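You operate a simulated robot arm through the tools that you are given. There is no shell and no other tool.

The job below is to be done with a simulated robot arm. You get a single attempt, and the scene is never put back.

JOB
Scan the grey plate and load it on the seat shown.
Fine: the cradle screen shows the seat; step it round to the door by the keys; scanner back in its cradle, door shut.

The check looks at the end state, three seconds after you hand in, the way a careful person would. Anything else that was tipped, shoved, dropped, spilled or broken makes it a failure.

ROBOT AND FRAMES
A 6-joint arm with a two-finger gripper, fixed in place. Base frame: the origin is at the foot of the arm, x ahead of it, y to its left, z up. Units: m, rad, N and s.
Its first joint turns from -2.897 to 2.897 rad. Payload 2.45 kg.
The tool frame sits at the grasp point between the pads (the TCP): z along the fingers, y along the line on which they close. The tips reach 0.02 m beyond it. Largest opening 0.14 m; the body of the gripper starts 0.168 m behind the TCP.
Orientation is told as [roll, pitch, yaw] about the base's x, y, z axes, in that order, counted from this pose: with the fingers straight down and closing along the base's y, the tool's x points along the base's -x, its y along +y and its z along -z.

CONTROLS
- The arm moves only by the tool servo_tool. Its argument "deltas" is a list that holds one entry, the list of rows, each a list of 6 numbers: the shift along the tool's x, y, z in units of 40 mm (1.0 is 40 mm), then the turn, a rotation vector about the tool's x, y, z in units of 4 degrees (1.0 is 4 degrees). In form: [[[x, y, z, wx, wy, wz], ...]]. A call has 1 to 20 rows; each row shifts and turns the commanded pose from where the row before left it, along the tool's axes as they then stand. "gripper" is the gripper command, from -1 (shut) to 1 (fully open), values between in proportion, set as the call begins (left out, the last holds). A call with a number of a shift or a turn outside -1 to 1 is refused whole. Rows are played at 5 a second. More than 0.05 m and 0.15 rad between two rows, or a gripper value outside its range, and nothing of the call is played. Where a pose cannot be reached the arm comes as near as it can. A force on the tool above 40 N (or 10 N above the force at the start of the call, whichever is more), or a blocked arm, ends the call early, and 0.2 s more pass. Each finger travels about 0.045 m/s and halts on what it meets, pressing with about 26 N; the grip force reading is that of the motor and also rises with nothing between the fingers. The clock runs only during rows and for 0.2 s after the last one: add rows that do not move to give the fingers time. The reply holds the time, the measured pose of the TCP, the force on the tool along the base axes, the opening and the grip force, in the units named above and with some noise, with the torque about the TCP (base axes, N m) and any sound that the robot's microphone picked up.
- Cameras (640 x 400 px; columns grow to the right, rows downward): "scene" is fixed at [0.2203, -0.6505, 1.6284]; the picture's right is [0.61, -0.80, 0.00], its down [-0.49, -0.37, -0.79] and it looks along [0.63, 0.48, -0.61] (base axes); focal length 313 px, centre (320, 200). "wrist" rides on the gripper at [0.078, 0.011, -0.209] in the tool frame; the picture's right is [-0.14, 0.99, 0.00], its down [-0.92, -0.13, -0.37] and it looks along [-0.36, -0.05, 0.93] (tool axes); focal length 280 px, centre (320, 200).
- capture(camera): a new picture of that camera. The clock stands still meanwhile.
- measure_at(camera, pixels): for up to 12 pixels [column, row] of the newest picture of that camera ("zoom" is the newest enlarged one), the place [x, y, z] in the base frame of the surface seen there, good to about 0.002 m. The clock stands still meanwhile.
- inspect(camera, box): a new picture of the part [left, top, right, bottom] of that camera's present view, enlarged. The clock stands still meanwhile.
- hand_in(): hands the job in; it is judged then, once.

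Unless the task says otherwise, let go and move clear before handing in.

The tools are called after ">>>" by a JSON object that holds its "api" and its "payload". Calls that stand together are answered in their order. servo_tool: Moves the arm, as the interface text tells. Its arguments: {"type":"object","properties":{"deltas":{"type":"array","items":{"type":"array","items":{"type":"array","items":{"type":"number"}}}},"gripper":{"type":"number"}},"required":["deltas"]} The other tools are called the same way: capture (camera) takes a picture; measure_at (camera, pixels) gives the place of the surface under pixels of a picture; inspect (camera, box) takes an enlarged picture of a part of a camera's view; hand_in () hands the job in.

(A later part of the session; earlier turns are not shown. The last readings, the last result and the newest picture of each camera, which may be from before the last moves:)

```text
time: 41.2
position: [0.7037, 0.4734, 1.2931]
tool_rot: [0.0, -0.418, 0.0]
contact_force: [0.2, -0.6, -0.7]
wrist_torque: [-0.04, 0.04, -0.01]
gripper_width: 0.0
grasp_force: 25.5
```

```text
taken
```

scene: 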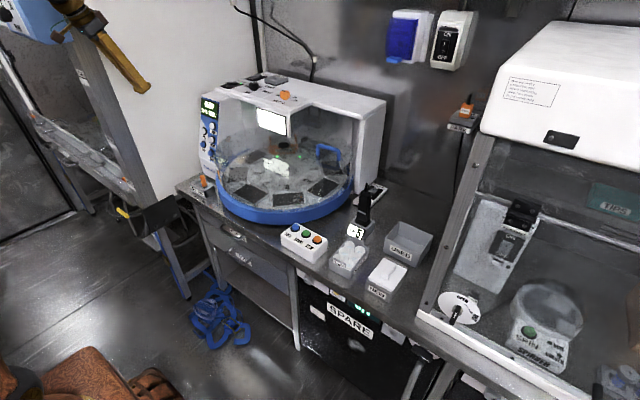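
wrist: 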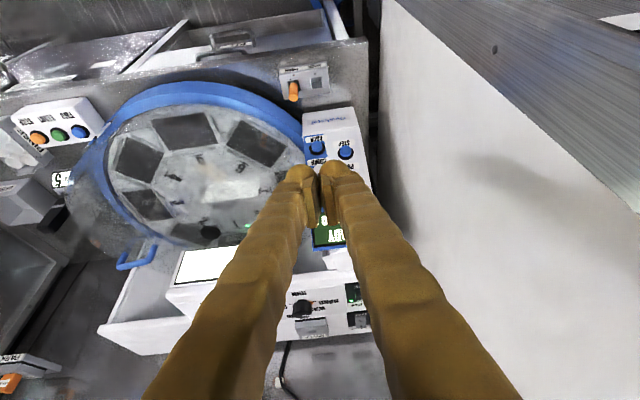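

The STEP key shows at wrist px (346,152) and BACK at (317,150). I'll zoom and measure both keys and the panel face.

>>> {"api": "inspect", "payload": {"camera": "wrist", "box": [285, 95, 385, 185]}}

>>> {"api": "measure_at", "payload": {"camera": "zoom", "pixels": [[437, 245], [437, 232], [437, 258], [425, 245], [450, 245], [308, 235], [308, 222], [300, 245], [385, 200], [375, 290], [480, 220], [350, 230]]}}

>>> {"api": "inspect", "payload": {"camera": "wrist", "box": [70, 70, 320, 280]}}

>>> {"api": "inspect", "payload": {"camera": "scene", "box": [190, 90, 240, 170]}}

```text
4.44 times, centred on (335, 140) of wrist
```

zoom: 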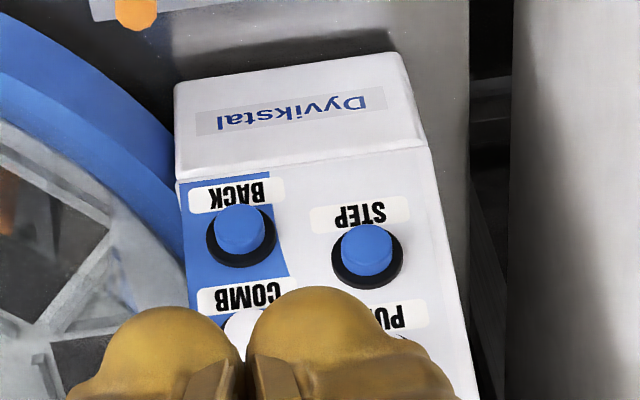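

```text
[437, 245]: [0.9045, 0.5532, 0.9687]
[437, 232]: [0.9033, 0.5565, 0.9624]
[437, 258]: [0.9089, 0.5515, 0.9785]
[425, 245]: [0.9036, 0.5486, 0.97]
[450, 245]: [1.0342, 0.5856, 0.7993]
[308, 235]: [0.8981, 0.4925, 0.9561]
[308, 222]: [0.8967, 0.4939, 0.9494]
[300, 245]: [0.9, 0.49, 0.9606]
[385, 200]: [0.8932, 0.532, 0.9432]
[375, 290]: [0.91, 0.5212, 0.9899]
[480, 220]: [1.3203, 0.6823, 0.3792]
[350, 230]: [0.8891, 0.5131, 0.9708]
```

```text
1.90 times, centred on (195, 175) of wrist
```

zoom: 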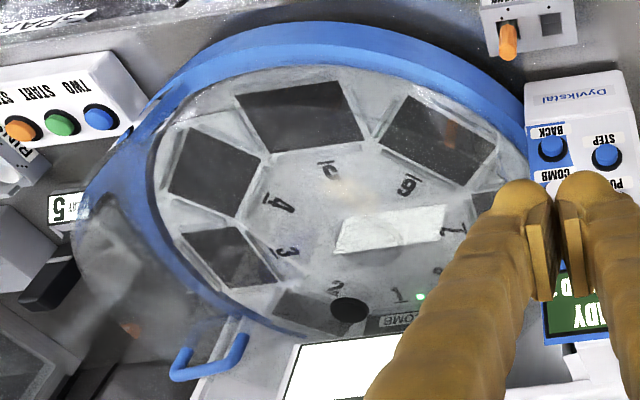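

```text
5.00 times, centred on (215, 130) of scene
```

zoom: 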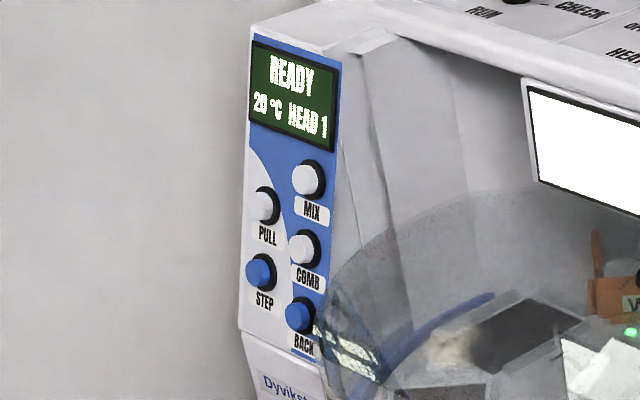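

My first zoom readings were off the keys, which sit at zoom (365,248) and (240,230). I'll redo that zoom and measure the caps properly.

>>> {"api": "inspect", "payload": {"camera": "wrist", "box": [285, 95, 385, 185]}}

>>> {"api": "measure_at", "payload": {"camera": "zoom", "pixels": [[362, 240], [362, 255], [350, 245], [378, 248], [366, 270], [240, 222], [240, 240], [225, 230], [255, 230], [330, 260], [300, 180], [410, 230]]}}

```text
4.44 times, centred on (335, 140) of wrist
```

zoom: 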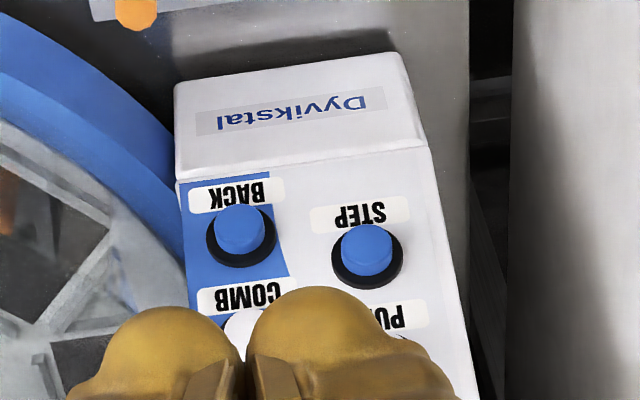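

```text
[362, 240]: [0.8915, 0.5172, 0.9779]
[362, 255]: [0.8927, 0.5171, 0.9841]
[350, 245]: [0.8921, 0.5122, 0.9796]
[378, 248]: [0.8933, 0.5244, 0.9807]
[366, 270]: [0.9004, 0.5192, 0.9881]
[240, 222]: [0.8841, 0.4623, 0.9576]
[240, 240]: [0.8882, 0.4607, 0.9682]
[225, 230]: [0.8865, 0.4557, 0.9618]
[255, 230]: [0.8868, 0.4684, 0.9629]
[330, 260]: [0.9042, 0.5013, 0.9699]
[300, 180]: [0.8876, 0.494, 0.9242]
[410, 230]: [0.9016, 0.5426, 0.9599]
```

The STEP cap is centred at (0.8915,0.5175,0.979), and the panel leans back about 19°, so I'll press with the tool pitched 68°. First I'll go to a point 6 cm short of the key.

>>> {"api": "servo_tool", "payload": {"deltas": [[[0, 0, 0, 0, -1, 0], [0, 0, 0, 0, -1, 0], [0, 0, 0, 0, -1, 0], [0, 0, 0, 0, -1, 0], [0, 0, 0, 0, -1, 0], [0, 0, 0, 0, -1, 0], [0, 0, 0, 0, -1, 0], [0, 0, 0, 0, -1, 0], [0, 0, 0, 0, -1, 0], [0, 0, 0, 0, -1, 0], [0, 0, 0, 0, -1, 0], [0.69, 0.127, 0.662, 0, 0, 0], [0.69, 0.127, 0.662, 0, 0, 0], [0.69, 0.127, 0.662, 0, 0, 0], [0.69, 0.127, 0.662, 0, 0, 0], [0.69, 0.127, 0.662, 0, 0, 0], [0.69, 0.127, 0.662, 0, 0, 0], [0, 0, 0, 0, 0, 0]]]}}

>>> {"api": "capture", "payload": {"camera": "wrist"}}

>>> {"api": "capture", "payload": {"camera": "scene"}}

```text
time: 45.0
position: [0.789, 0.5013, 1.0812]
tool_rot: [0.0, -1.187, -0.001]
contact_force: [-0.1, 0.0, 0.3]
wrist_torque: [0.03, 0.0, 0.0]
gripper_width: 0.0
grasp_force: 25.7
```

```text
taken
```

wrist: 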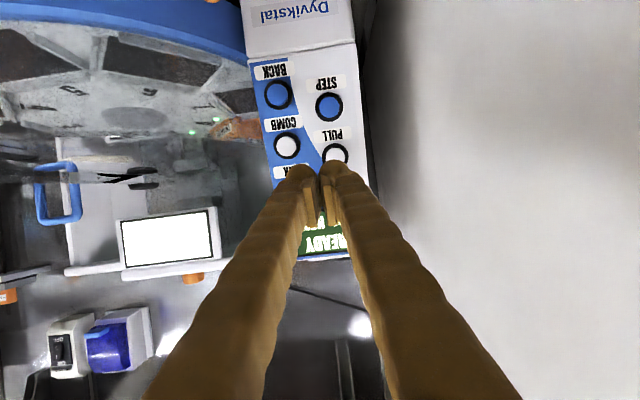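

```text
taken
```

scene: 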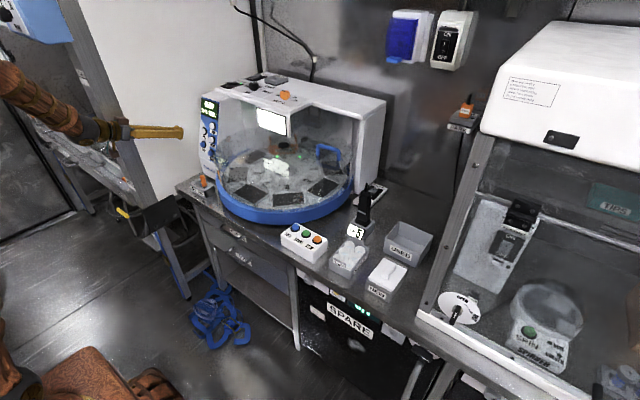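

The keys are clear now: STEP at wrist (329,106), BACK (277,94), PULL (335,155). I'll re-measure from this nearer view.

>>> {"api": "measure_at", "payload": {"camera": "wrist", "pixels": [[329, 106], [325, 106], [334, 106], [329, 101], [329, 111], [277, 94], [335, 155], [286, 146], [303, 110], [345, 130], [320, 70], [352, 106]]}}

>>> {"api": "inspect", "payload": {"camera": "wrist", "box": [240, 50, 400, 250]}}

```text
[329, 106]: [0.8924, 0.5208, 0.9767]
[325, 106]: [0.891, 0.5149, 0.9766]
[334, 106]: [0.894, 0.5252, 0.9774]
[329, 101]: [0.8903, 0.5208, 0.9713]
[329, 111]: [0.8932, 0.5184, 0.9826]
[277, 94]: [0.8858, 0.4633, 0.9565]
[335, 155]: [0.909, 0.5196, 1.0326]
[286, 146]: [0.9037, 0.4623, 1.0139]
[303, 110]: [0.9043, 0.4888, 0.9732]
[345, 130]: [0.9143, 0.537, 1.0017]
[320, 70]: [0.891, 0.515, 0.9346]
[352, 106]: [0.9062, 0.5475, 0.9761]
```

```text
2.00 times, centred on (320, 150) of wrist
```

zoom: 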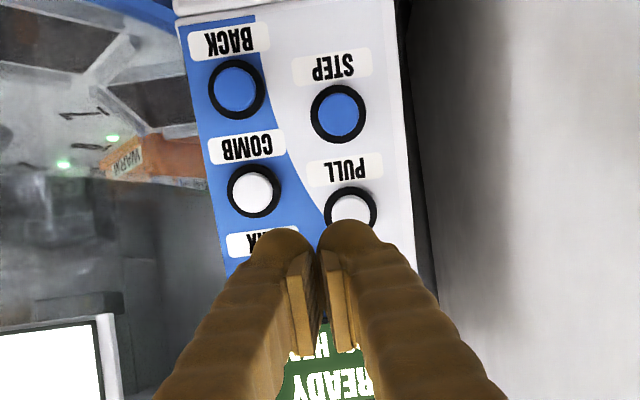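

STEP is at (0.892,0.520,0.977) and PULL sits 5.8 cm above it, so the fingertips won't touch it. I'll line up and stop about 1 cm short of STEP.

>>> {"api": "servo_tool", "payload": {"deltas": [[[0.483, 0.1225, 0.537, 0, 0, 0], [0.483, 0.1225, 0.537, 0, 0, 0], [0.483, 0.1225, 0.537, 0, 0, 0], [0, 0, 0, 0, 0, 0], [0, 0, 0.5, 0, 0, 0], [0, 0, 0.5, 0, 0, 0], [0, 0, 0, 0, 0, 0]]]}}

>>> {"api": "capture", "payload": {"camera": "wrist"}}

>>> {"api": "inspect", "payload": {"camera": "scene", "box": [160, 90, 260, 190]}}

```text
time: 46.6
position: [0.8649, 0.5179, 0.9884]
tool_rot: [0.001, -1.188, -0.001]
contact_force: [0.1, -0.3, 0.5]
wrist_torque: [0.02, 0.01, 0.02]
gripper_width: 0.0
grasp_force: 25.8
```

```text
taken
```

wrist: 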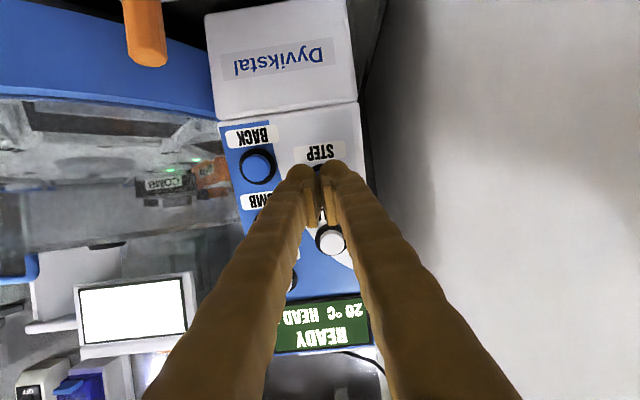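

```text
4.00 times, centred on (210, 140) of scene
```

zoom: 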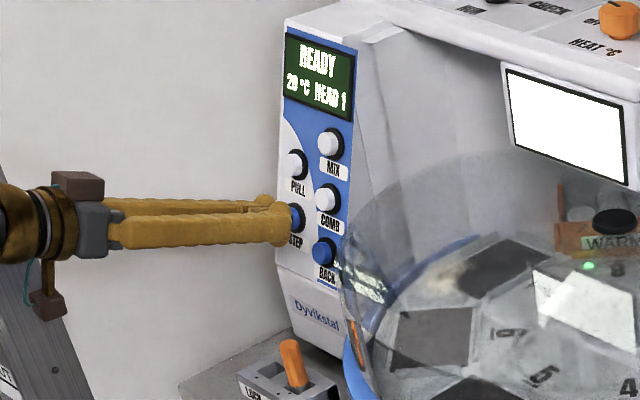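

The closed fingertips are right in front of STEP. I'll press forward 14 mm and draw back in one short call.

>>> {"api": "servo_tool", "payload": {"deltas": [[[0, 0, 0.15, 0, 0, 0], [0, 0, 0.1, 0, 0, 0], [0, 0, 0.1, 0, 0, 0], [0, 0, 0, 0, 0, 0], [0, 0, -0.4, 0, 0, 0], [0, 0, -0.4, 0, 0, 0], [0, 0, 0, 0, 0, 0]]]}}

>>> {"api": "capture", "payload": {"camera": "wrist"}}

>>> {"api": "inspect", "payload": {"camera": "scene", "box": [190, 90, 370, 230]}}

```text
time: 48.2
position: [0.8465, 0.5187, 0.9954]
tool_rot: [0.0, -1.185, 0.001]
contact_force: [-0.2, 0.3, -0.2]
wrist_torque: [0.01, 0.01, 0.01]
gripper_width: 0.0
grasp_force: 25.9
```

```text
taken
```

wrist: 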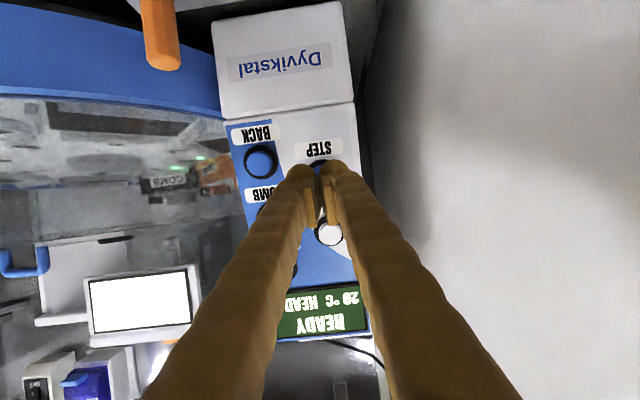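

```text
2.86 times, centred on (280, 160) of scene
```

zoom: 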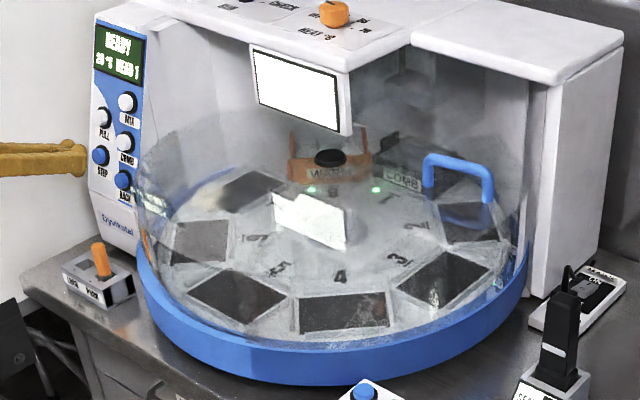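

No step occurred and there was no sound, so the key may not have been pressed far enough. I'll advance again in small steps and stop to read the force.

>>> {"api": "servo_tool", "payload": {"deltas": [[[0, 0, 0.4, 0, 0, 0], [0, 0, 0.3, 0, 0, 0], [0, 0, 0.1, 0, 0, 0]]]}}

>>> {"api": "inspect", "payload": {"camera": "scene", "box": [180, 120, 230, 170]}}

```text
time: 49.0
position: [0.8752, 0.518, 0.9824]
tool_rot: [-0.002, -1.188, 0.002]
contact_force: [-1.9, -1.1, 0.0]
wrist_torque: [0.01, -0.02, 0.0]
gripper_width: 0.0
grasp_force: 26.4
```

```text
8.00 times, centred on (205, 145) of scene
```

zoom: 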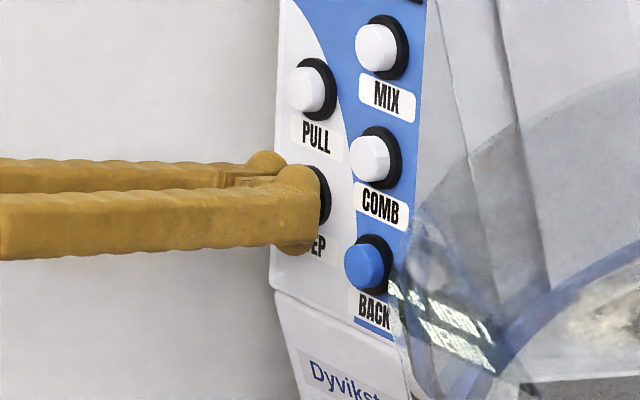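

There's light contact now (-1.9 N along x). I'll press a little further while reading the force.

>>> {"api": "servo_tool", "payload": {"deltas": [[[0, 0, 0.06, 0, 0, 0], [0, 0, 0.06, 0, 0, 0]]]}}

>>> {"api": "inspect", "payload": {"camera": "scene", "box": [190, 90, 370, 230]}}

```text
time: 49.6
position: [0.8803, 0.5181, 0.9801]
tool_rot: [0.0, -1.187, 0.003]
contact_force: [-14.7, -1.9, 2.0]
wrist_torque: [0.0, -0.06, 0.07]
gripper_width: 0.0058
grasp_force: 29.2
heard: click
```

```text
2.86 times, centred on (280, 160) of scene
```

zoom: 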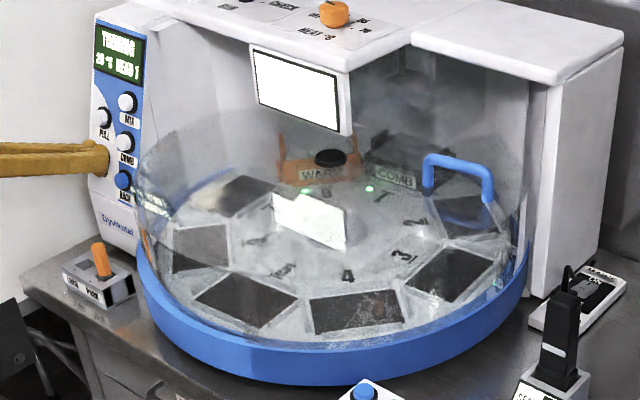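

A click was heard, the display says TURNING, and the carousel is moving. I'll draw back now so the key releases, then let the turn finish.

>>> {"api": "servo_tool", "payload": {"deltas": [[[0, 0, -0.4, 0, 0, 0], [0, 0, -0.6, 0, 0, 0], [0, 0, 0, 0, 0, 0], [0, 0, 0, 0, 0, 0], [0, 0, 0, 0, 0, 0], [0, 0, 0, 0, 0, 0], [0, 0, 0, 0, 0, 0], [0, 0, 0, 0, 0, 0], [0, 0, 0, 0, 0, 0], [0, 0, 0, 0, 0, 0]]]}}

>>> {"api": "inspect", "payload": {"camera": "scene", "box": [190, 90, 370, 230]}}

>>> {"api": "inspect", "payload": {"camera": "scene", "box": [190, 90, 240, 170]}}

```text
time: 51.8
position: [0.8426, 0.5196, 0.9967]
tool_rot: [0.001, -1.187, 0.0]
contact_force: [-0.7, 0.3, 0.0]
wrist_torque: [-0.03, -0.02, -0.01]
gripper_width: 0.0
grasp_force: 29.6
```

```text
2.86 times, centred on (280, 160) of scene
```

zoom: 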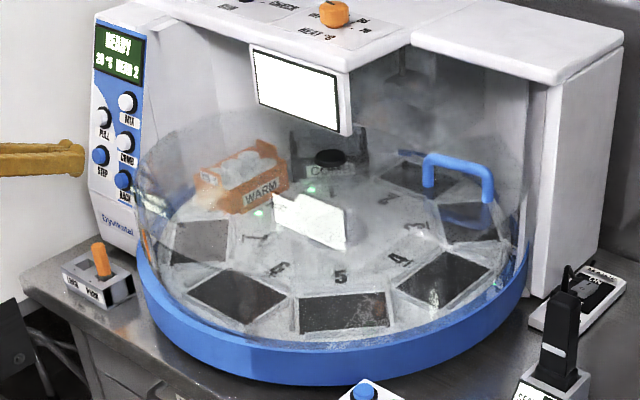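

```text
5.00 times, centred on (215, 130) of scene
```

zoom: 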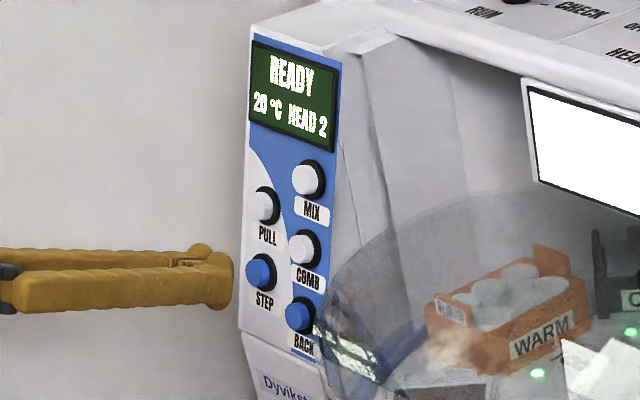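

The carousel turned one place: READY HEAD 2, with seat 5 now front centre at -135°, inside the door sector. The orange WARM plate and black COMB are loads riding on seats 8 and 1. I'll back away from the panel and head for the door handle.

>>> {"api": "servo_tool", "payload": {"deltas": [[[0, 0, -1, 0, 0, 0], [0, 0, -1, 0, 0, 0], [-0.92, 0, -0.37, 0, 0, 0], [-0.92, 0, -0.37, 0, 0, 0], [-0.92, 0, -0.37, 0, 0, 0], [-0.92, 0, -0.37, 0, 0, 0], [-0.92, 0, -0.37, 0, 0, 0], [-0.92, 0, -0.37, 0, 0, 0], [-0.92, 0, -0.37, 0, 0, 0], [0, 0, 0, 0, 0, 0]]]}}

>>> {"api": "servo_tool", "payload": {"deltas": [[[0, -0.85, 0, 0, 1, 0], [0, -0.85, 0, 0, 1, 0], [0, -0.85, 0, 0, 1, 0], [0, -0.85, 0, 0, 1, 0], [0, -0.85, 0, 0, 1, 0], [0, -0.85, 0, 0, 1, 0], [0, -0.85, 0, 0, 1, 0], [0, -0.85, 0, 0, 1, 0], [0, -0.85, 0, 0, 1, 0], [0, -0.85, 0, 0, 1, 0], [0, -0.85, 0, 0, 1, 0], [0, -0.85, 0, 0, 1, 0], [0, -0.85, 0, 0, 1, 0], [0, -0.85, 0, 0, 1, 0], [0, -0.85, 0, 0, 1, 0], [0, -0.85, 0, 0, 1, 0], [0, 0, 0, 0, 1, 0], [0, 0, 0, 0, 0, 0], [0, 0, 0, 0, 0, 0]]], "gripper": 0}}

>>> {"api": "capture", "payload": {"camera": "wrist"}}

>>> {"api": "capture", "payload": {"camera": "scene"}}

```text
time: 54.0
position: [0.7707, 0.5164, 1.3061]
tool_rot: [-0.001, -1.186, -0.001]
contact_force: [0.2, 0.2, -0.9]
wrist_torque: [0.02, -0.02, 0.01]
gripper_width: 0.0
grasp_force: 29.0
```

```text
time: 58.0
position: [0.7699, -0.0255, 1.3029]
tool_rot: [0.0, 0.001, 0.001]
contact_force: [-0.3, 1.3, -1.1]
wrist_torque: [0.0, 0.01, -0.03]
gripper_width: 0.07
grasp_force: 0.0
```

```text
taken
```

wrist: 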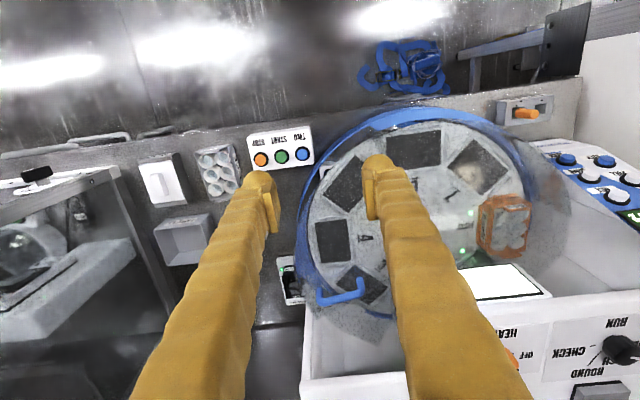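

```text
taken
```

scene: 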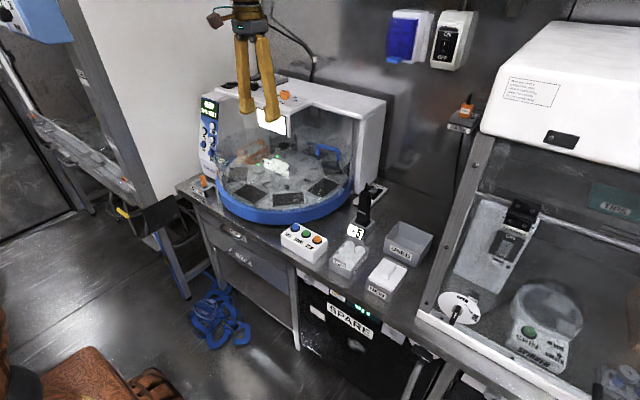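

I'll move above the handle at (1.086,-0.025) and start yawing the fingers so they straddle the radial bar.

>>> {"api": "servo_tool", "payload": {"deltas": [[[-0.987, 0, 0.15, 0, 0, 0], [-0.987, 0, 0.15, 0, 0, 0], [-0.987, 0, 0.15, 0, 0, 0], [-0.987, 0, 0.15, 0, 0, 0], [-0.987, 0, 0.15, 0, 0, 0], [-0.987, 0, 0.15, 0, 0, 0], [-0.987, 0, 0.15, 0, 0, 0], [-0.987, 0, 0.15, 0, 0, 0], [0, 0, 0, 0, 0, -1], [0, 0, 0, 0, 0, -1], [0, 0, 0, 0, 0, -1], [0, 0, 0, 0, 0, -1], [0, 0, 0, 0, 0, -1], [0, 0, 0, 0, 0, -1], [0, 0, 0, 0, 0, -1], [0, 0, 0, 0, 0, -1], [0, 0, 0, 0, 0, -1], [0, 0, 0, 0, 0, -1], [0, 0, 0, 0, 0, 0]]]}}

>>> {"api": "servo_tool", "payload": {"deltas": [[[0, 0, 0, 0, 0, -1], [0, 0, 0, 0, 0, -1], [0, 0, 0, 0, 0, -1], [0, 0, 0, 0, 0, -1], [0, 0, 0, 0, 0, -1], [0, 0, 0, 0, 0, -1], [0, 0, 0, 0, 0, -1], [0, 0, 0, 0, 0, -1], [0, 0, 0, 0, 0, -1], [0, 0, 0, 0, 0, -1], [0, 0, 0, 0, 0, -1], [0, 0, 0, 0, 0, -1], [0, 0, 0, 0, 0, -1], [0, 0, 0, 0, 0, -1], [0, 0, 0, 0, 0, -1], [0, 0, 0, 0, 0, 0]]]}}

>>> {"api": "capture", "payload": {"camera": "wrist"}}

>>> {"api": "capture", "payload": {"camera": "scene"}}

```text
time: 62.0
position: [1.0862, -0.0269, 1.2558]
tool_rot: [-0.001, 0.0, 0.698]
contact_force: [-0.1, 0.2, 0.4]
wrist_torque: [0.01, -0.01, 0.01]
gripper_width: 0.0698
grasp_force: 0.1
```

```text
time: 65.4
position: [1.087, -0.0271, 1.256]
tool_rot: [0.0, 0.0, 1.747]
contact_force: [-0.7, -0.2, 0.3]
wrist_torque: [-0.02, 0.0, 0.0]
gripper_width: 0.07
grasp_force: 0.0
```

```text
taken
```

wrist: 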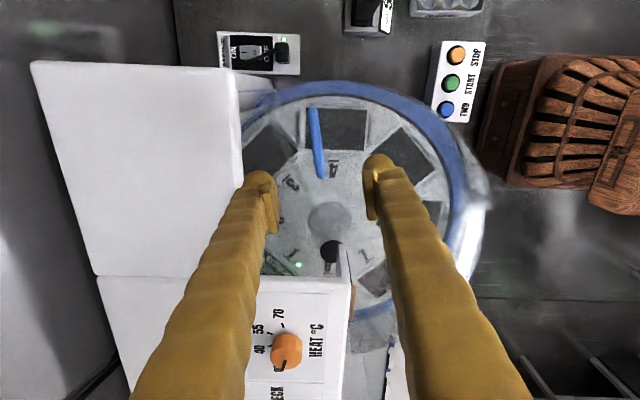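

```text
taken
```

scene: 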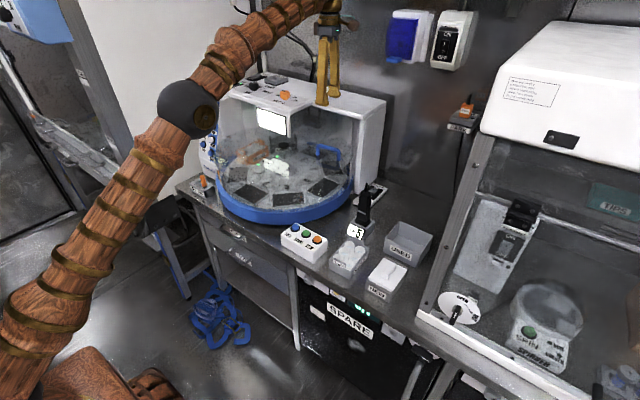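

The handle bar (wrist px 318,145) sits centred between the fingers, and +y of the tool is tangential to the door's circle. I'll narrow to about 5 cm and descend so the fingers straddle the bar.

>>> {"api": "servo_tool", "payload": {"deltas": [[[0, 0, 0.8, 0, 0, 0], [0, 0, 0.8, 0, 0, 0], [0, 0, 0.8, 0, 0, 0], [0, 0, 0.8, 0, 0, 0], [0, 0, 0, 0, 0, 0], [0, 0, 0, 0, 0, 0]]], "gripper": -0.286}}

>>> {"api": "capture", "payload": {"camera": "wrist"}}

>>> {"api": "inspect", "payload": {"camera": "scene", "box": [270, 60, 400, 200]}}

```text
time: 66.8
position: [1.0857, -0.0277, 1.1279]
tool_rot: [-0.001, -0.001, 1.746]
contact_force: [0.2, 0.4, 0.1]
wrist_torque: [0.01, 0.0, 0.0]
gripper_width: 0.05
grasp_force: 0.1
```

```text
taken
```

wrist: 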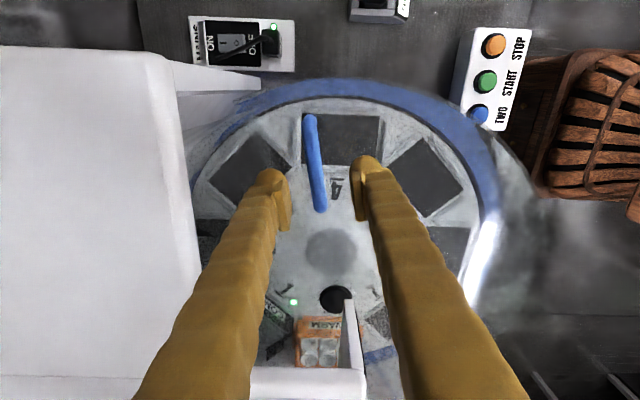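

```text
2.86 times, centred on (335, 130) of scene
```

zoom: 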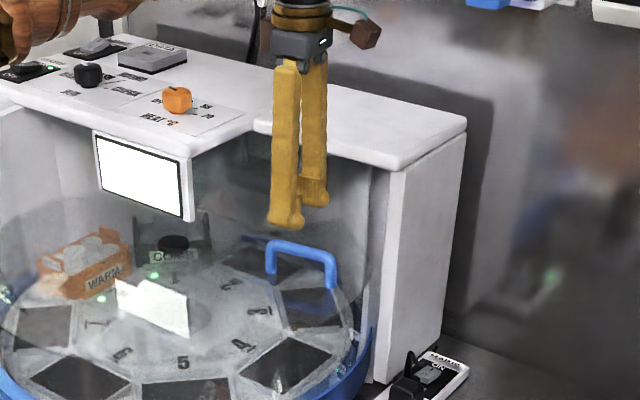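

The bar is still centred between the fingertips, and the housing wall is clear. I'll lower the last 76 mm so the tips pass either side of the bar, about 15 mm above the hood.

>>> {"api": "servo_tool", "payload": {"deltas": [[[0, 0, 0.6, 0, 0, 0], [0, 0, 0.6, 0, 0, 0], [0, 0, 0.4, 0, 0, 0], [0, 0, 0.3, 0, 0, 0], [0, 0, 0, 0, 0, 0]]]}}

>>> {"api": "capture", "payload": {"camera": "wrist"}}

>>> {"api": "inspect", "payload": {"camera": "scene", "box": [280, 90, 380, 190]}}

```text
time: 68.0
position: [1.0853, -0.0272, 1.0514]
tool_rot: [0.0, -0.002, 1.744]
contact_force: [-0.7, 0.4, 0.4]
wrist_torque: [-0.04, 0.01, -0.04]
gripper_width: 0.05
grasp_force: 0.0
```

```text
taken
```

wrist: 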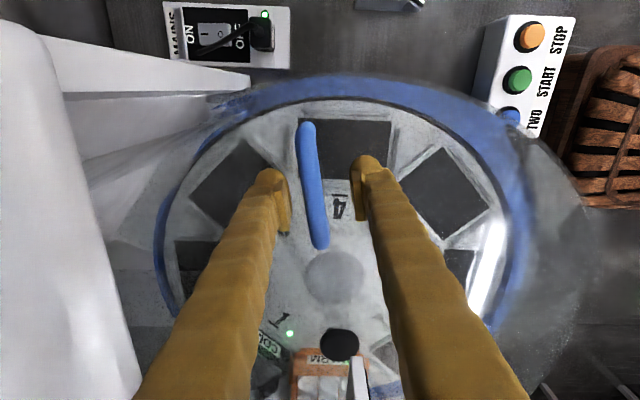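

```text
4.00 times, centred on (330, 140) of scene
```

zoom: 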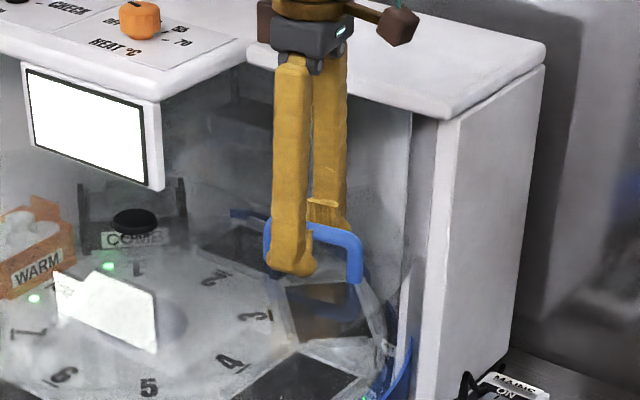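

The fingers straddle the bar. I'll narrow them to about 24 mm and try the first 12° clockwise along the arc, then check the force and pictures.

>>> {"api": "servo_tool", "payload": {"deltas": [[[0, 0, 0, 0, 0, 0], [0, 0, 0, 0, 0, 0], [0, 0, 0, 0, 0, 0], [-0.0123, 0.352, 0, 0, 0, 1], [-0.0123, 0.352, 0, 0, 0, 1], [-0.0123, 0.352, 0, 0, 0, 1], [0, 0, 0, 0, 0, 0]]], "gripper": -0.657}}

>>> {"api": "capture", "payload": {"camera": "wrist"}}

>>> {"api": "inspect", "payload": {"camera": "scene", "box": [200, 90, 390, 230]}}

```text
time: 69.6
position: [1.043, -0.0295, 1.0527]
tool_rot: [0.0, 0.0, 1.535]
contact_force: [0.0, -0.1, 0.1]
wrist_torque: [0.01, -0.04, -0.02]
gripper_width: 0.0241
grasp_force: 0.0
```

```text
taken
```

wrist: 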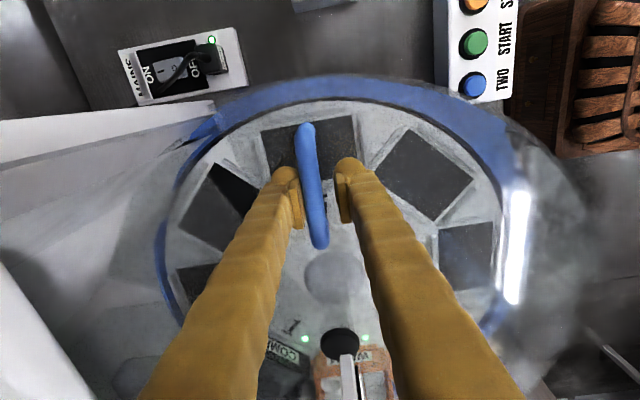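

```text
2.86 times, centred on (295, 160) of scene
```

zoom: 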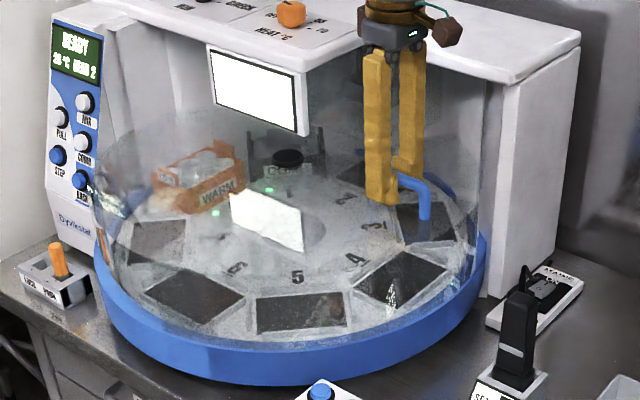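

The handle followed freely, with almost no force, so clockwise is the opening direction. I'll continue 40° along the arc.

>>> {"api": "servo_tool", "payload": {"deltas": [[[-0.0123, 0.352, 0, 0, 0, 1], [-0.0123, 0.352, 0, 0, 0, 1], [-0.0123, 0.352, 0, 0, 0, 1], [-0.0123, 0.352, 0, 0, 0, 1], [-0.0123, 0.352, 0, 0, 0, 1], [-0.0123, 0.352, 0, 0, 0, 1], [-0.0123, 0.352, 0, 0, 0, 1], [-0.0123, 0.352, 0, 0, 0, 1], [-0.0123, 0.352, 0, 0, 0, 1], [-0.0123, 0.352, 0, 0, 0, 1], [0, 0, 0, 0, 0, 0]]]}}

>>> {"api": "capture", "payload": {"camera": "wrist"}}

>>> {"api": "inspect", "payload": {"camera": "scene", "box": [200, 90, 390, 230]}}

```text
time: 72.0
position: [0.9156, 0.0224, 1.0519]
tool_rot: [0.001, 0.0, 0.838]
contact_force: [-0.1, 0.0, 0.6]
wrist_torque: [0.03, -0.01, 0.0]
gripper_width: 0.0243
grasp_force: 0.2
```

```text
taken
```

wrist: 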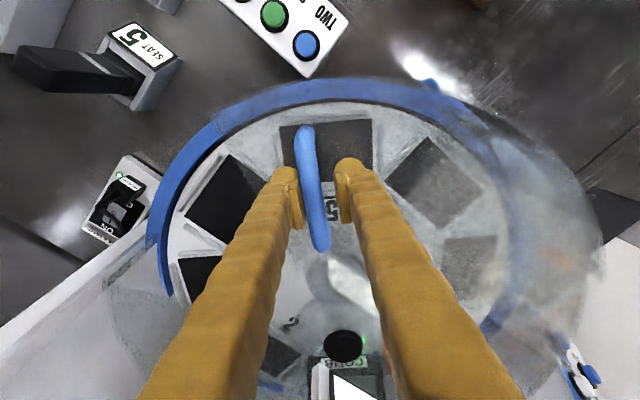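

```text
2.86 times, centred on (295, 160) of scene
```

zoom: 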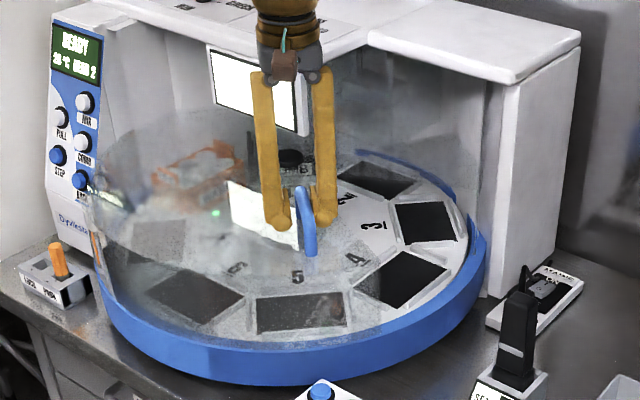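

The opening is appearing on the right; seats 3 and 4 are now uncovered. I'll continue another 36° and watch for the end stop.

>>> {"api": "servo_tool", "payload": {"deltas": [[[-0.0123, 0.352, 0, 0, 0, 1], [-0.0123, 0.352, 0, 0, 0, 1], [-0.0123, 0.352, 0, 0, 0, 1], [-0.0123, 0.352, 0, 0, 0, 1], [-0.0123, 0.352, 0, 0, 0, 1], [-0.0123, 0.352, 0, 0, 0, 1], [-0.0123, 0.352, 0, 0, 0, 1], [-0.0123, 0.352, 0, 0, 0, 1], [-0.0123, 0.352, 0, 0, 0, 1], [0, 0, 0, 0, 0, 0]]]}}

>>> {"api": "capture", "payload": {"camera": "wrist"}}

>>> {"api": "inspect", "payload": {"camera": "scene", "box": [200, 90, 390, 230]}}

```text
time: 74.2
position: [0.854, 0.1319, 1.052]
tool_rot: [0.001, 0.0, 0.21]
contact_force: [-0.1, 0.4, -0.2]
wrist_torque: [-0.01, 0.01, 0.01]
gripper_width: 0.0242
grasp_force: 0.7
```

```text
taken
```

wrist: 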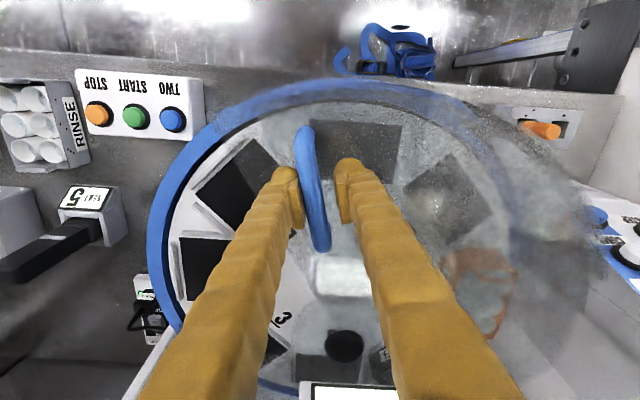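

```text
2.86 times, centred on (295, 160) of scene
```

zoom: 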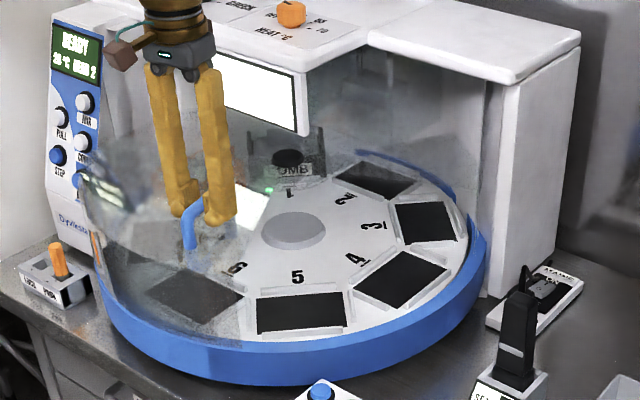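

Seats 5, 4 and 3 are now open to the air, but the door edge still runs close along seat 5's left side. I'll try a bit further to gain clearance, watching for a stop.

>>> {"api": "servo_tool", "payload": {"deltas": [[[-0.0123, 0.352, 0, 0, 0, 1], [-0.0123, 0.352, 0, 0, 0, 1], [0, 0, 0, 0, 0, 0]]]}}

>>> {"api": "capture", "payload": {"camera": "wrist"}}

>>> {"api": "inspect", "payload": {"camera": "scene", "box": [200, 90, 390, 230]}}

```text
time: 75.0
position: [0.85, 0.1588, 1.051]
tool_rot: [0.001, -0.002, 0.069]
contact_force: [-0.4, -0.7, -0.3]
wrist_torque: [-0.05, -0.02, 0.03]
gripper_width: 0.0242
grasp_force: 0.3
```

```text
taken
```

wrist: 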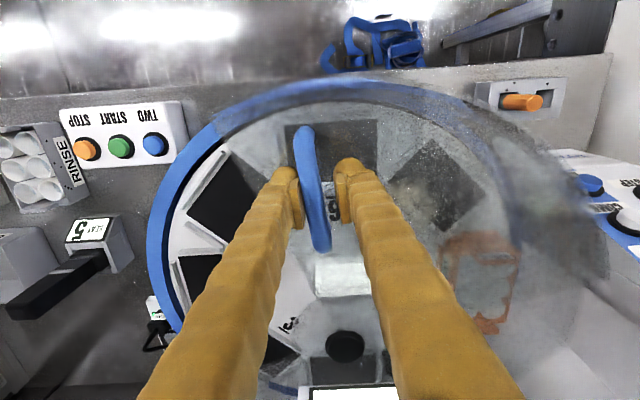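

```text
2.86 times, centred on (295, 160) of scene
```

zoom: 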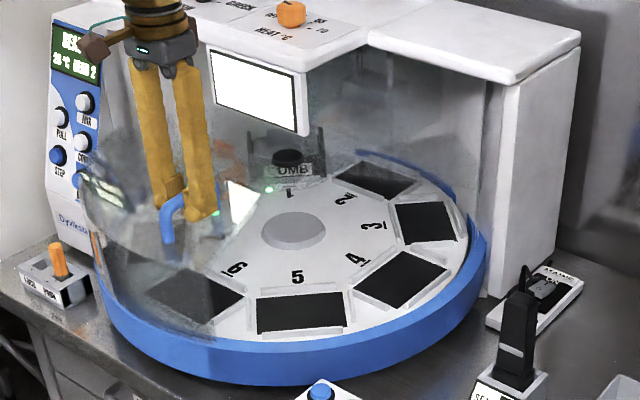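

Seat 5 is now fully uncovered (scene zoom 300,310), with the handle swung to the front left. I'll open slightly, rise clear of the bar, and look at the open seat.

>>> {"api": "servo_tool", "payload": {"deltas": [[[0, 0, 0, 0, 0, 0], [0, 0, 0, 0, 0, 0], [0, 0, -0.5, 0, 0, 0], [0, 0, -0.9, 0, 0, 0], [0, 0, -0.9, 0, 0, 0], [0, 0, -0.9, 0, 0, 0], [0, 0, -0.9, 0, 0, 0], [0, 0, -0.9, 0, 0, 0], [0, 0, 0, 0, 0, -1], [0, 0, 0, 0, 0, 0]]], "gripper": -0.286}}

>>> {"api": "servo_tool", "payload": {"deltas": [[[0.4, -0.9, 0, 0, 0, 0.5], [0.4, -0.9, 0, 0, 0, 0.5], [0.4, -0.9, 0, 0, 0, 0.5], [0.4, -0.9, 0, 0, 0, 0.5], [0, -0.9, 0, 0, 0, 0], [0, 0, 0, 0, 0, 0]]], "gripper": 1}}

>>> {"api": "capture", "payload": {"camera": "wrist"}}

>>> {"api": "capture", "payload": {"camera": "scene"}}

```text
time: 77.2
position: [0.85, 0.1586, 1.2517]
tool_rot: [0.0, -0.002, 0.14]
contact_force: [0.7, -0.4, -1.2]
wrist_torque: [-0.01, -0.02, -0.04]
gripper_width: 0.05
grasp_force: 0.0
```

```text
time: 78.6
position: [0.7975, -0.0249, 1.2518]
tool_rot: [0.0, 0.0, 0.001]
contact_force: [0.6, -0.1, -0.5]
wrist_torque: [0.02, -0.03, -0.03]
gripper_width: 0.1401
grasp_force: 0.1
```

```text
taken
```

wrist: 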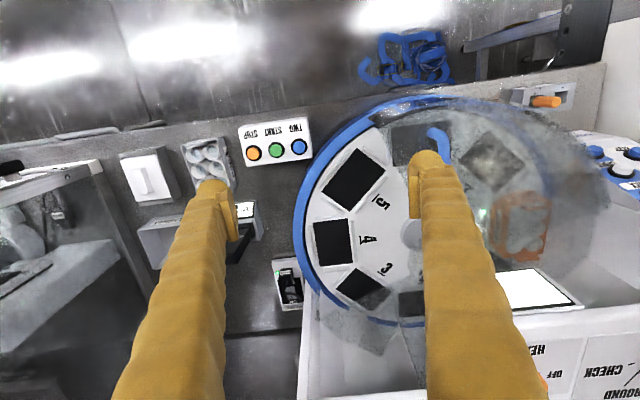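

```text
taken
```

scene: 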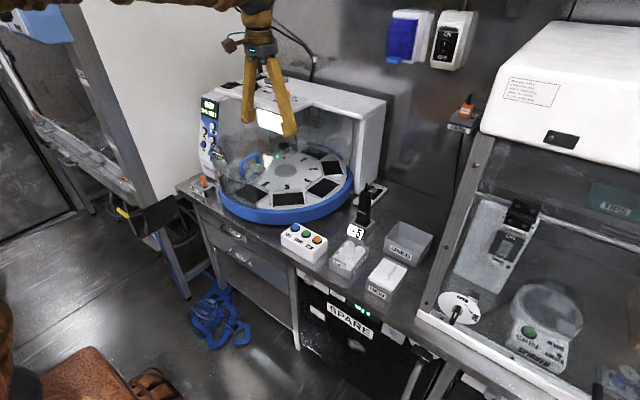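

The door is open and seats 5 and 4 are directly visible (wrist px 353,180 and 333,241). I'll zoom on seat 5 and measure its corners, rails and the hood edge.

>>> {"api": "inspect", "payload": {"camera": "wrist", "box": [290, 110, 420, 230]}}

>>> {"api": "inspect", "payload": {"camera": "scene", "box": [220, 140, 360, 230]}}

>>> {"api": "inspect", "payload": {"camera": "scene", "box": [260, 175, 320, 220]}}

```text
3.33 times, centred on (355, 170) of wrist
```

zoom: 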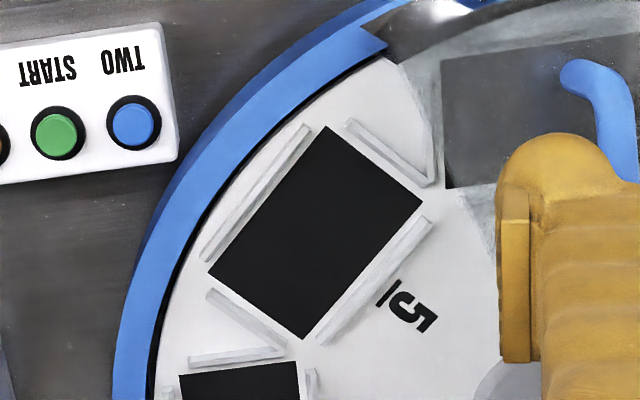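

```text
4.44 times, centred on (290, 185) of scene
```

zoom: 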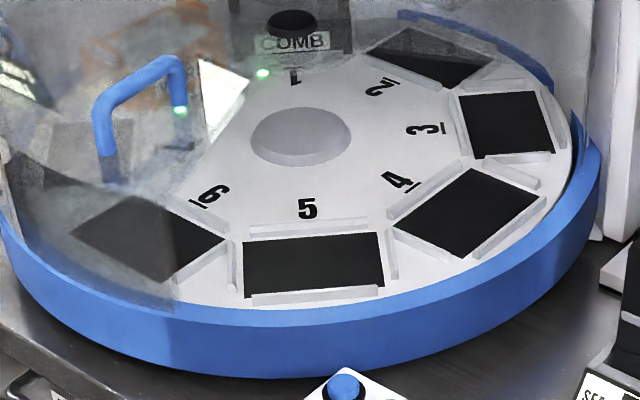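

```text
8.89 times, centred on (290, 198) of scene
```

zoom: 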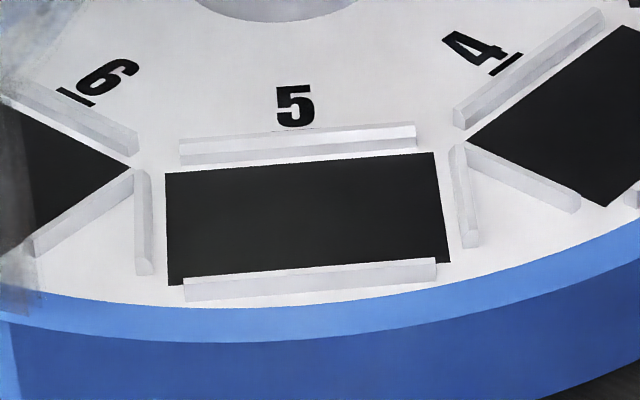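

Seat 5 is a black pad bounded by four low bevelled rails. I'll measure its corners and rails on the enlarged wrist picture.

>>> {"api": "inspect", "payload": {"camera": "wrist", "box": [290, 110, 420, 230]}}

>>> {"api": "measure_at", "payload": {"camera": "zoom", "pixels": [[326, 130], [418, 202], [304, 333], [213, 271], [316, 230], [270, 200], [360, 262], [372, 165], [255, 305], [258, 190], [375, 278], [393, 155]]}}

>>> {"api": "measure_at", "payload": {"camera": "zoom", "pixels": [[306, 128], [207, 255], [350, 123], [430, 183], [428, 222], [320, 340], [212, 292], [285, 345], [240, 130], [390, 50], [410, 75], [420, 130]]}}

>>> {"api": "measure_at", "payload": {"camera": "zoom", "pixels": [[270, 160], [230, 215], [410, 285], [340, 160], [250, 295], [400, 240], [345, 310], [470, 160], [420, 100], [500, 60], [440, 210], [590, 75]]}}

```text
3.33 times, centred on (355, 170) of wrist
```

zoom: 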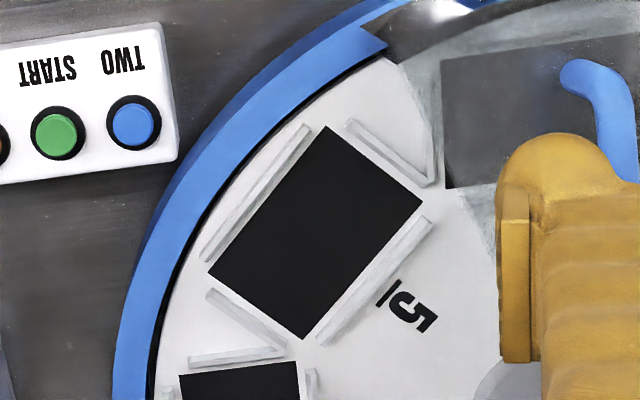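

```text
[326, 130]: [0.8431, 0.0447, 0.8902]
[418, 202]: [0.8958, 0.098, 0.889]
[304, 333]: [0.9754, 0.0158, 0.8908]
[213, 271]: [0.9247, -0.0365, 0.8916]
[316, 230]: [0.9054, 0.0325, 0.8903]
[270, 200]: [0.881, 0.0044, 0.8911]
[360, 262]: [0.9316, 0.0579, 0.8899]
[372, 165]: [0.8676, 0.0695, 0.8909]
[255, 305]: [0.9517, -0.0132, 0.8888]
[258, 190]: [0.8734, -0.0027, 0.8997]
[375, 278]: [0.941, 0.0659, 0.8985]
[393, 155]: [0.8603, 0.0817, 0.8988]
```

```text
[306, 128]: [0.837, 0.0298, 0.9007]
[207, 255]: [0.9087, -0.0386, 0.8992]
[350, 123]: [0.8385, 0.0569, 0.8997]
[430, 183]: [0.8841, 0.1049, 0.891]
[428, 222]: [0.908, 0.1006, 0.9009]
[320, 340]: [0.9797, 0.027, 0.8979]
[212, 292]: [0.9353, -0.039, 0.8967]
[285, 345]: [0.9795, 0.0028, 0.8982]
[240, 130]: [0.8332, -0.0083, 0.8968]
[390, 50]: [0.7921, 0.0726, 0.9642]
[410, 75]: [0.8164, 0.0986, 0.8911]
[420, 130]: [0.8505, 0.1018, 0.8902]
```

```text
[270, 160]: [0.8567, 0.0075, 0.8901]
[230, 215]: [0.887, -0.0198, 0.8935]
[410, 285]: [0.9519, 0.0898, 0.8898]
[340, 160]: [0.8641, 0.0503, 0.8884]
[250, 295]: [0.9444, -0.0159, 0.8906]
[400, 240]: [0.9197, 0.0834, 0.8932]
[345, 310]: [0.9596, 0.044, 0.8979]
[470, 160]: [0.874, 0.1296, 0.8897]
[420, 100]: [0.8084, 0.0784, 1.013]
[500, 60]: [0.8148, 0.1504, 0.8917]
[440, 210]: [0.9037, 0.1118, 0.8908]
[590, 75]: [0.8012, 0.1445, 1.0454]
```

Seat 5 is centred at (0.9098,0.0305), its long axis is at -45°, and the rail tops are at z≈0.90. The WARM plate sits with its name side toward the hub, so I'd like the same sense for RINSE, which means turning the plate +135°. I'll test in free air that the wrist can reach a +136° yaw.

>>> {"api": "servo_tool", "payload": {"deltas": [[[0, 0, 0, 0, 0, -1], [0, 0, 0, 0, 0, -1], [0, 0, 0, 0, 0, -1], [0, 0, 0, 0, 0, -1], [0, 0, 0, 0, 0, -1], [0, 0, 0, 0, 0, -1], [0, 0, 0, 0, 0, -1], [0, 0, 0, 0, 0, -1], [0, 0, 0, 0, 0, -1], [0, 0, 0, 0, 0, -1], [0, 0, 0, 0, 0, -1], [0, 0, 0, 0, 0, -1], [0, 0, 0, 0, 0, -1], [0, 0, 0, 0, 0, -1], [0, 0, 0, 0, 0, -1], [0, 0, 0, 0, 0, -1], [0, 0, 0, 0, 0, -1], [0, 0, 0, 0, 0, -1]]]}}

>>> {"api": "servo_tool", "payload": {"deltas": [[[0, 0, 0, 0, 0, -1], [0, 0, 0, 0, 0, -1], [0, 0, 0, 0, 0, -1], [0, 0, 0, 0, 0, -1], [0, 0, 0, 0, 0, -1], [0, 0, 0, 0, 0, -1], [0, 0, 0, 0, 0, -1], [0, 0, 0, 0, 0, -1], [0, 0, 0, 0, 0, -1], [0, 0, 0, 0, 0, -1], [0, 0, 0, 0, 0, -1], [0, 0, 0, 0, 0, -1], [0, 0, 0, 0, 0, -1], [0, 0, 0, 0, 0, -1], [0, 0, 0, 0, 0, -1], [0, 0, 0, 0, 0, -1], [0, 0, 0, 0, 0, 0]]]}}

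>>> {"api": "capture", "payload": {"camera": "wrist"}}

>>> {"api": "inspect", "payload": {"camera": "scene", "box": [210, 120, 370, 230]}}

```text
time: 82.4
position: [0.7979, -0.0253, 1.251]
tool_rot: [0.001, 0.0, 1.259]
contact_force: [-0.6, 0.2, 0.3]
wrist_torque: [0.04, -0.02, -0.04]
gripper_width: 0.1399
grasp_force: 0.1
```

```text
time: 86.0
position: [0.7989, -0.0263, 1.2522]
tool_rot: [0.0, -0.001, 2.376]
contact_force: [0.1, -0.7, 0.1]
wrist_torque: [0.0, -0.04, 0.02]
gripper_width: 0.1398
grasp_force: 0.1
```

```text
taken
```

wrist: 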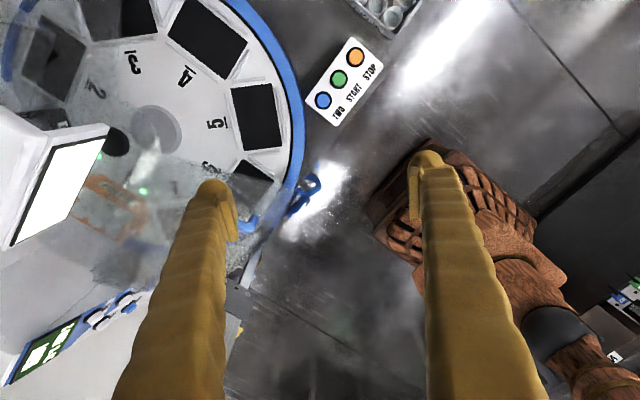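

```text
3.64 times, centred on (290, 175) of scene
```

zoom: 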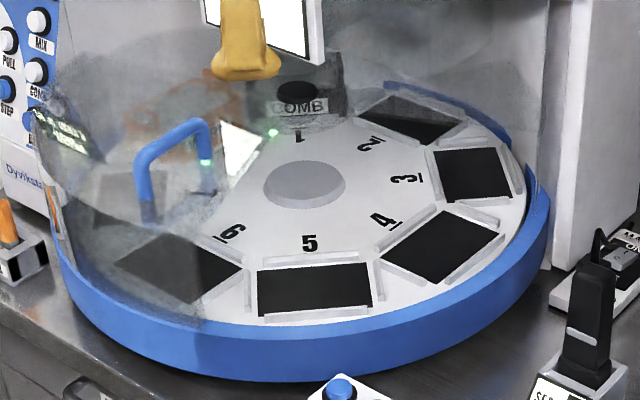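

The +136° yaw is reachable. I'll return to zero yaw and move over the grey plate to check finger clearances to its neighbours.

>>> {"api": "servo_tool", "payload": {"deltas": [[[0, 0, 0, 0, 0, 1], [0, 0, 0, 0, 0, 1], [0, 0, 0, 0, 0, 1], [0, 0, 0, 0, 0, 1], [0, 0, 0, 0, 0, 1], [0, 0, 0, 0, 0, 1], [0, 0, 0, 0, 0, 1], [0, 0, 0, 0, 0, 1], [0, 0, 0, 0, 0, 1], [0, 0, 0, 0, 0, 1], [0, 0, 0, 0, 0, 1], [0, 0, 0, 0, 0, 1], [0, 0, 0, 0, 0, 1], [0, 0, 0, 0, 0, 1], [0, 0, 0, 0, 0, 1], [0, 0, 0, 0, 0, 1], [0, 0, 0, 0, 0, 1], [0, 0, 0, 0, 0, 1]]]}}

>>> {"api": "servo_tool", "payload": {"deltas": [[[0, 0, 0, 0, 0, 1], [0, 0, 0, 0, 0, 1], [0, 0, 0, 0, 0, 1], [0, 0, 0, 0, 0, 1], [0, 0, 0, 0, 0, 1], [0, 0, 0, 0, 0, 1], [0, 0, 0, 0, 0, 1], [0, 0, 0, 0, 0, 1], [0, 0, 0, 0, 0, 1], [0, 0, 0, 0, 0, 1], [0, 0, 0, 0, 0, 1], [0, 0, 0, 0, 0, 1], [0, 0, 0, 0, 0, 1], [0, 0, 0, 0, 0, 1], [0, 0, 0, 0, 0, 1], [0, 0, 0, 0, 0, 1], [0, 0, 0, 0, 0, 0]]], "gripper": 0.57}}

>>> {"api": "servo_tool", "payload": {"deltas": [[[0, -0.95, 0, 0, 0, 0], [0, -0.95, 0, 0, 0, 0], [0, -0.95, 0, 0, 0, 0], [0, -0.95, 0, 0, 0, 0], [0, -0.95, 0, 0, 0, 0], [0, -0.95, 0, 0, 0, 0], [0, -0.95, 0.3, 0, 0, 0], [-0.44, 0, 0.8, 0, 0, 0], [-0.44, 0, 0.8, 0, 0, 0], [-0.44, 0, 0.8, 0, 0, 0], [0, 0, 0, 0, 0, 0]]]}}

>>> {"api": "capture", "payload": {"camera": "wrist"}}

>>> {"api": "capture", "payload": {"camera": "scene"}}

```text
time: 89.8
position: [0.7973, -0.0261, 1.2511]
tool_rot: [0.0, -0.002, 1.118]
contact_force: [-0.2, -0.3, 0.0]
wrist_torque: [0.02, 0.02, 0.0]
gripper_width: 0.1403
grasp_force: 0.1
```

```text
time: 93.4
position: [0.7984, -0.0266, 1.252]
tool_rot: [0.001, 0.001, 0.0]
contact_force: [0.0, 0.5, 0.7]
wrist_torque: [-0.03, 0.01, -0.01]
gripper_width: 0.1101
grasp_force: 0.0
```

```text
time: 95.8
position: [0.8508, -0.2911, 1.1444]
tool_rot: [0.001, -0.001, -0.001]
contact_force: [-0.1, 1.2, 0.5]
wrist_torque: [0.0, -0.02, -0.01]
gripper_width: 0.11
grasp_force: 0.0
```

```text
taken
```

wrist: 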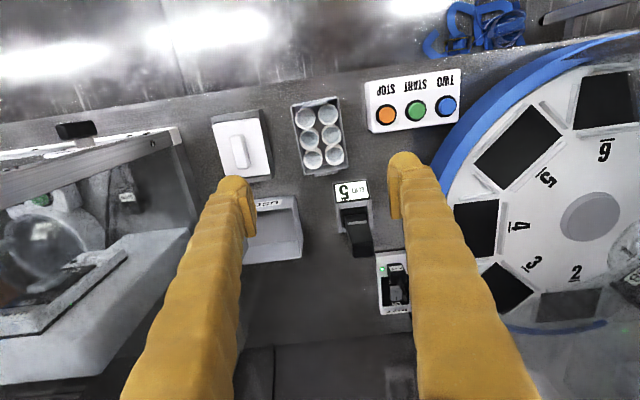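

```text
taken
```

scene: 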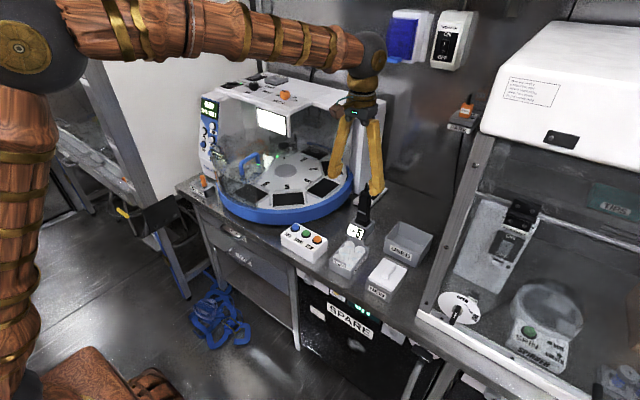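

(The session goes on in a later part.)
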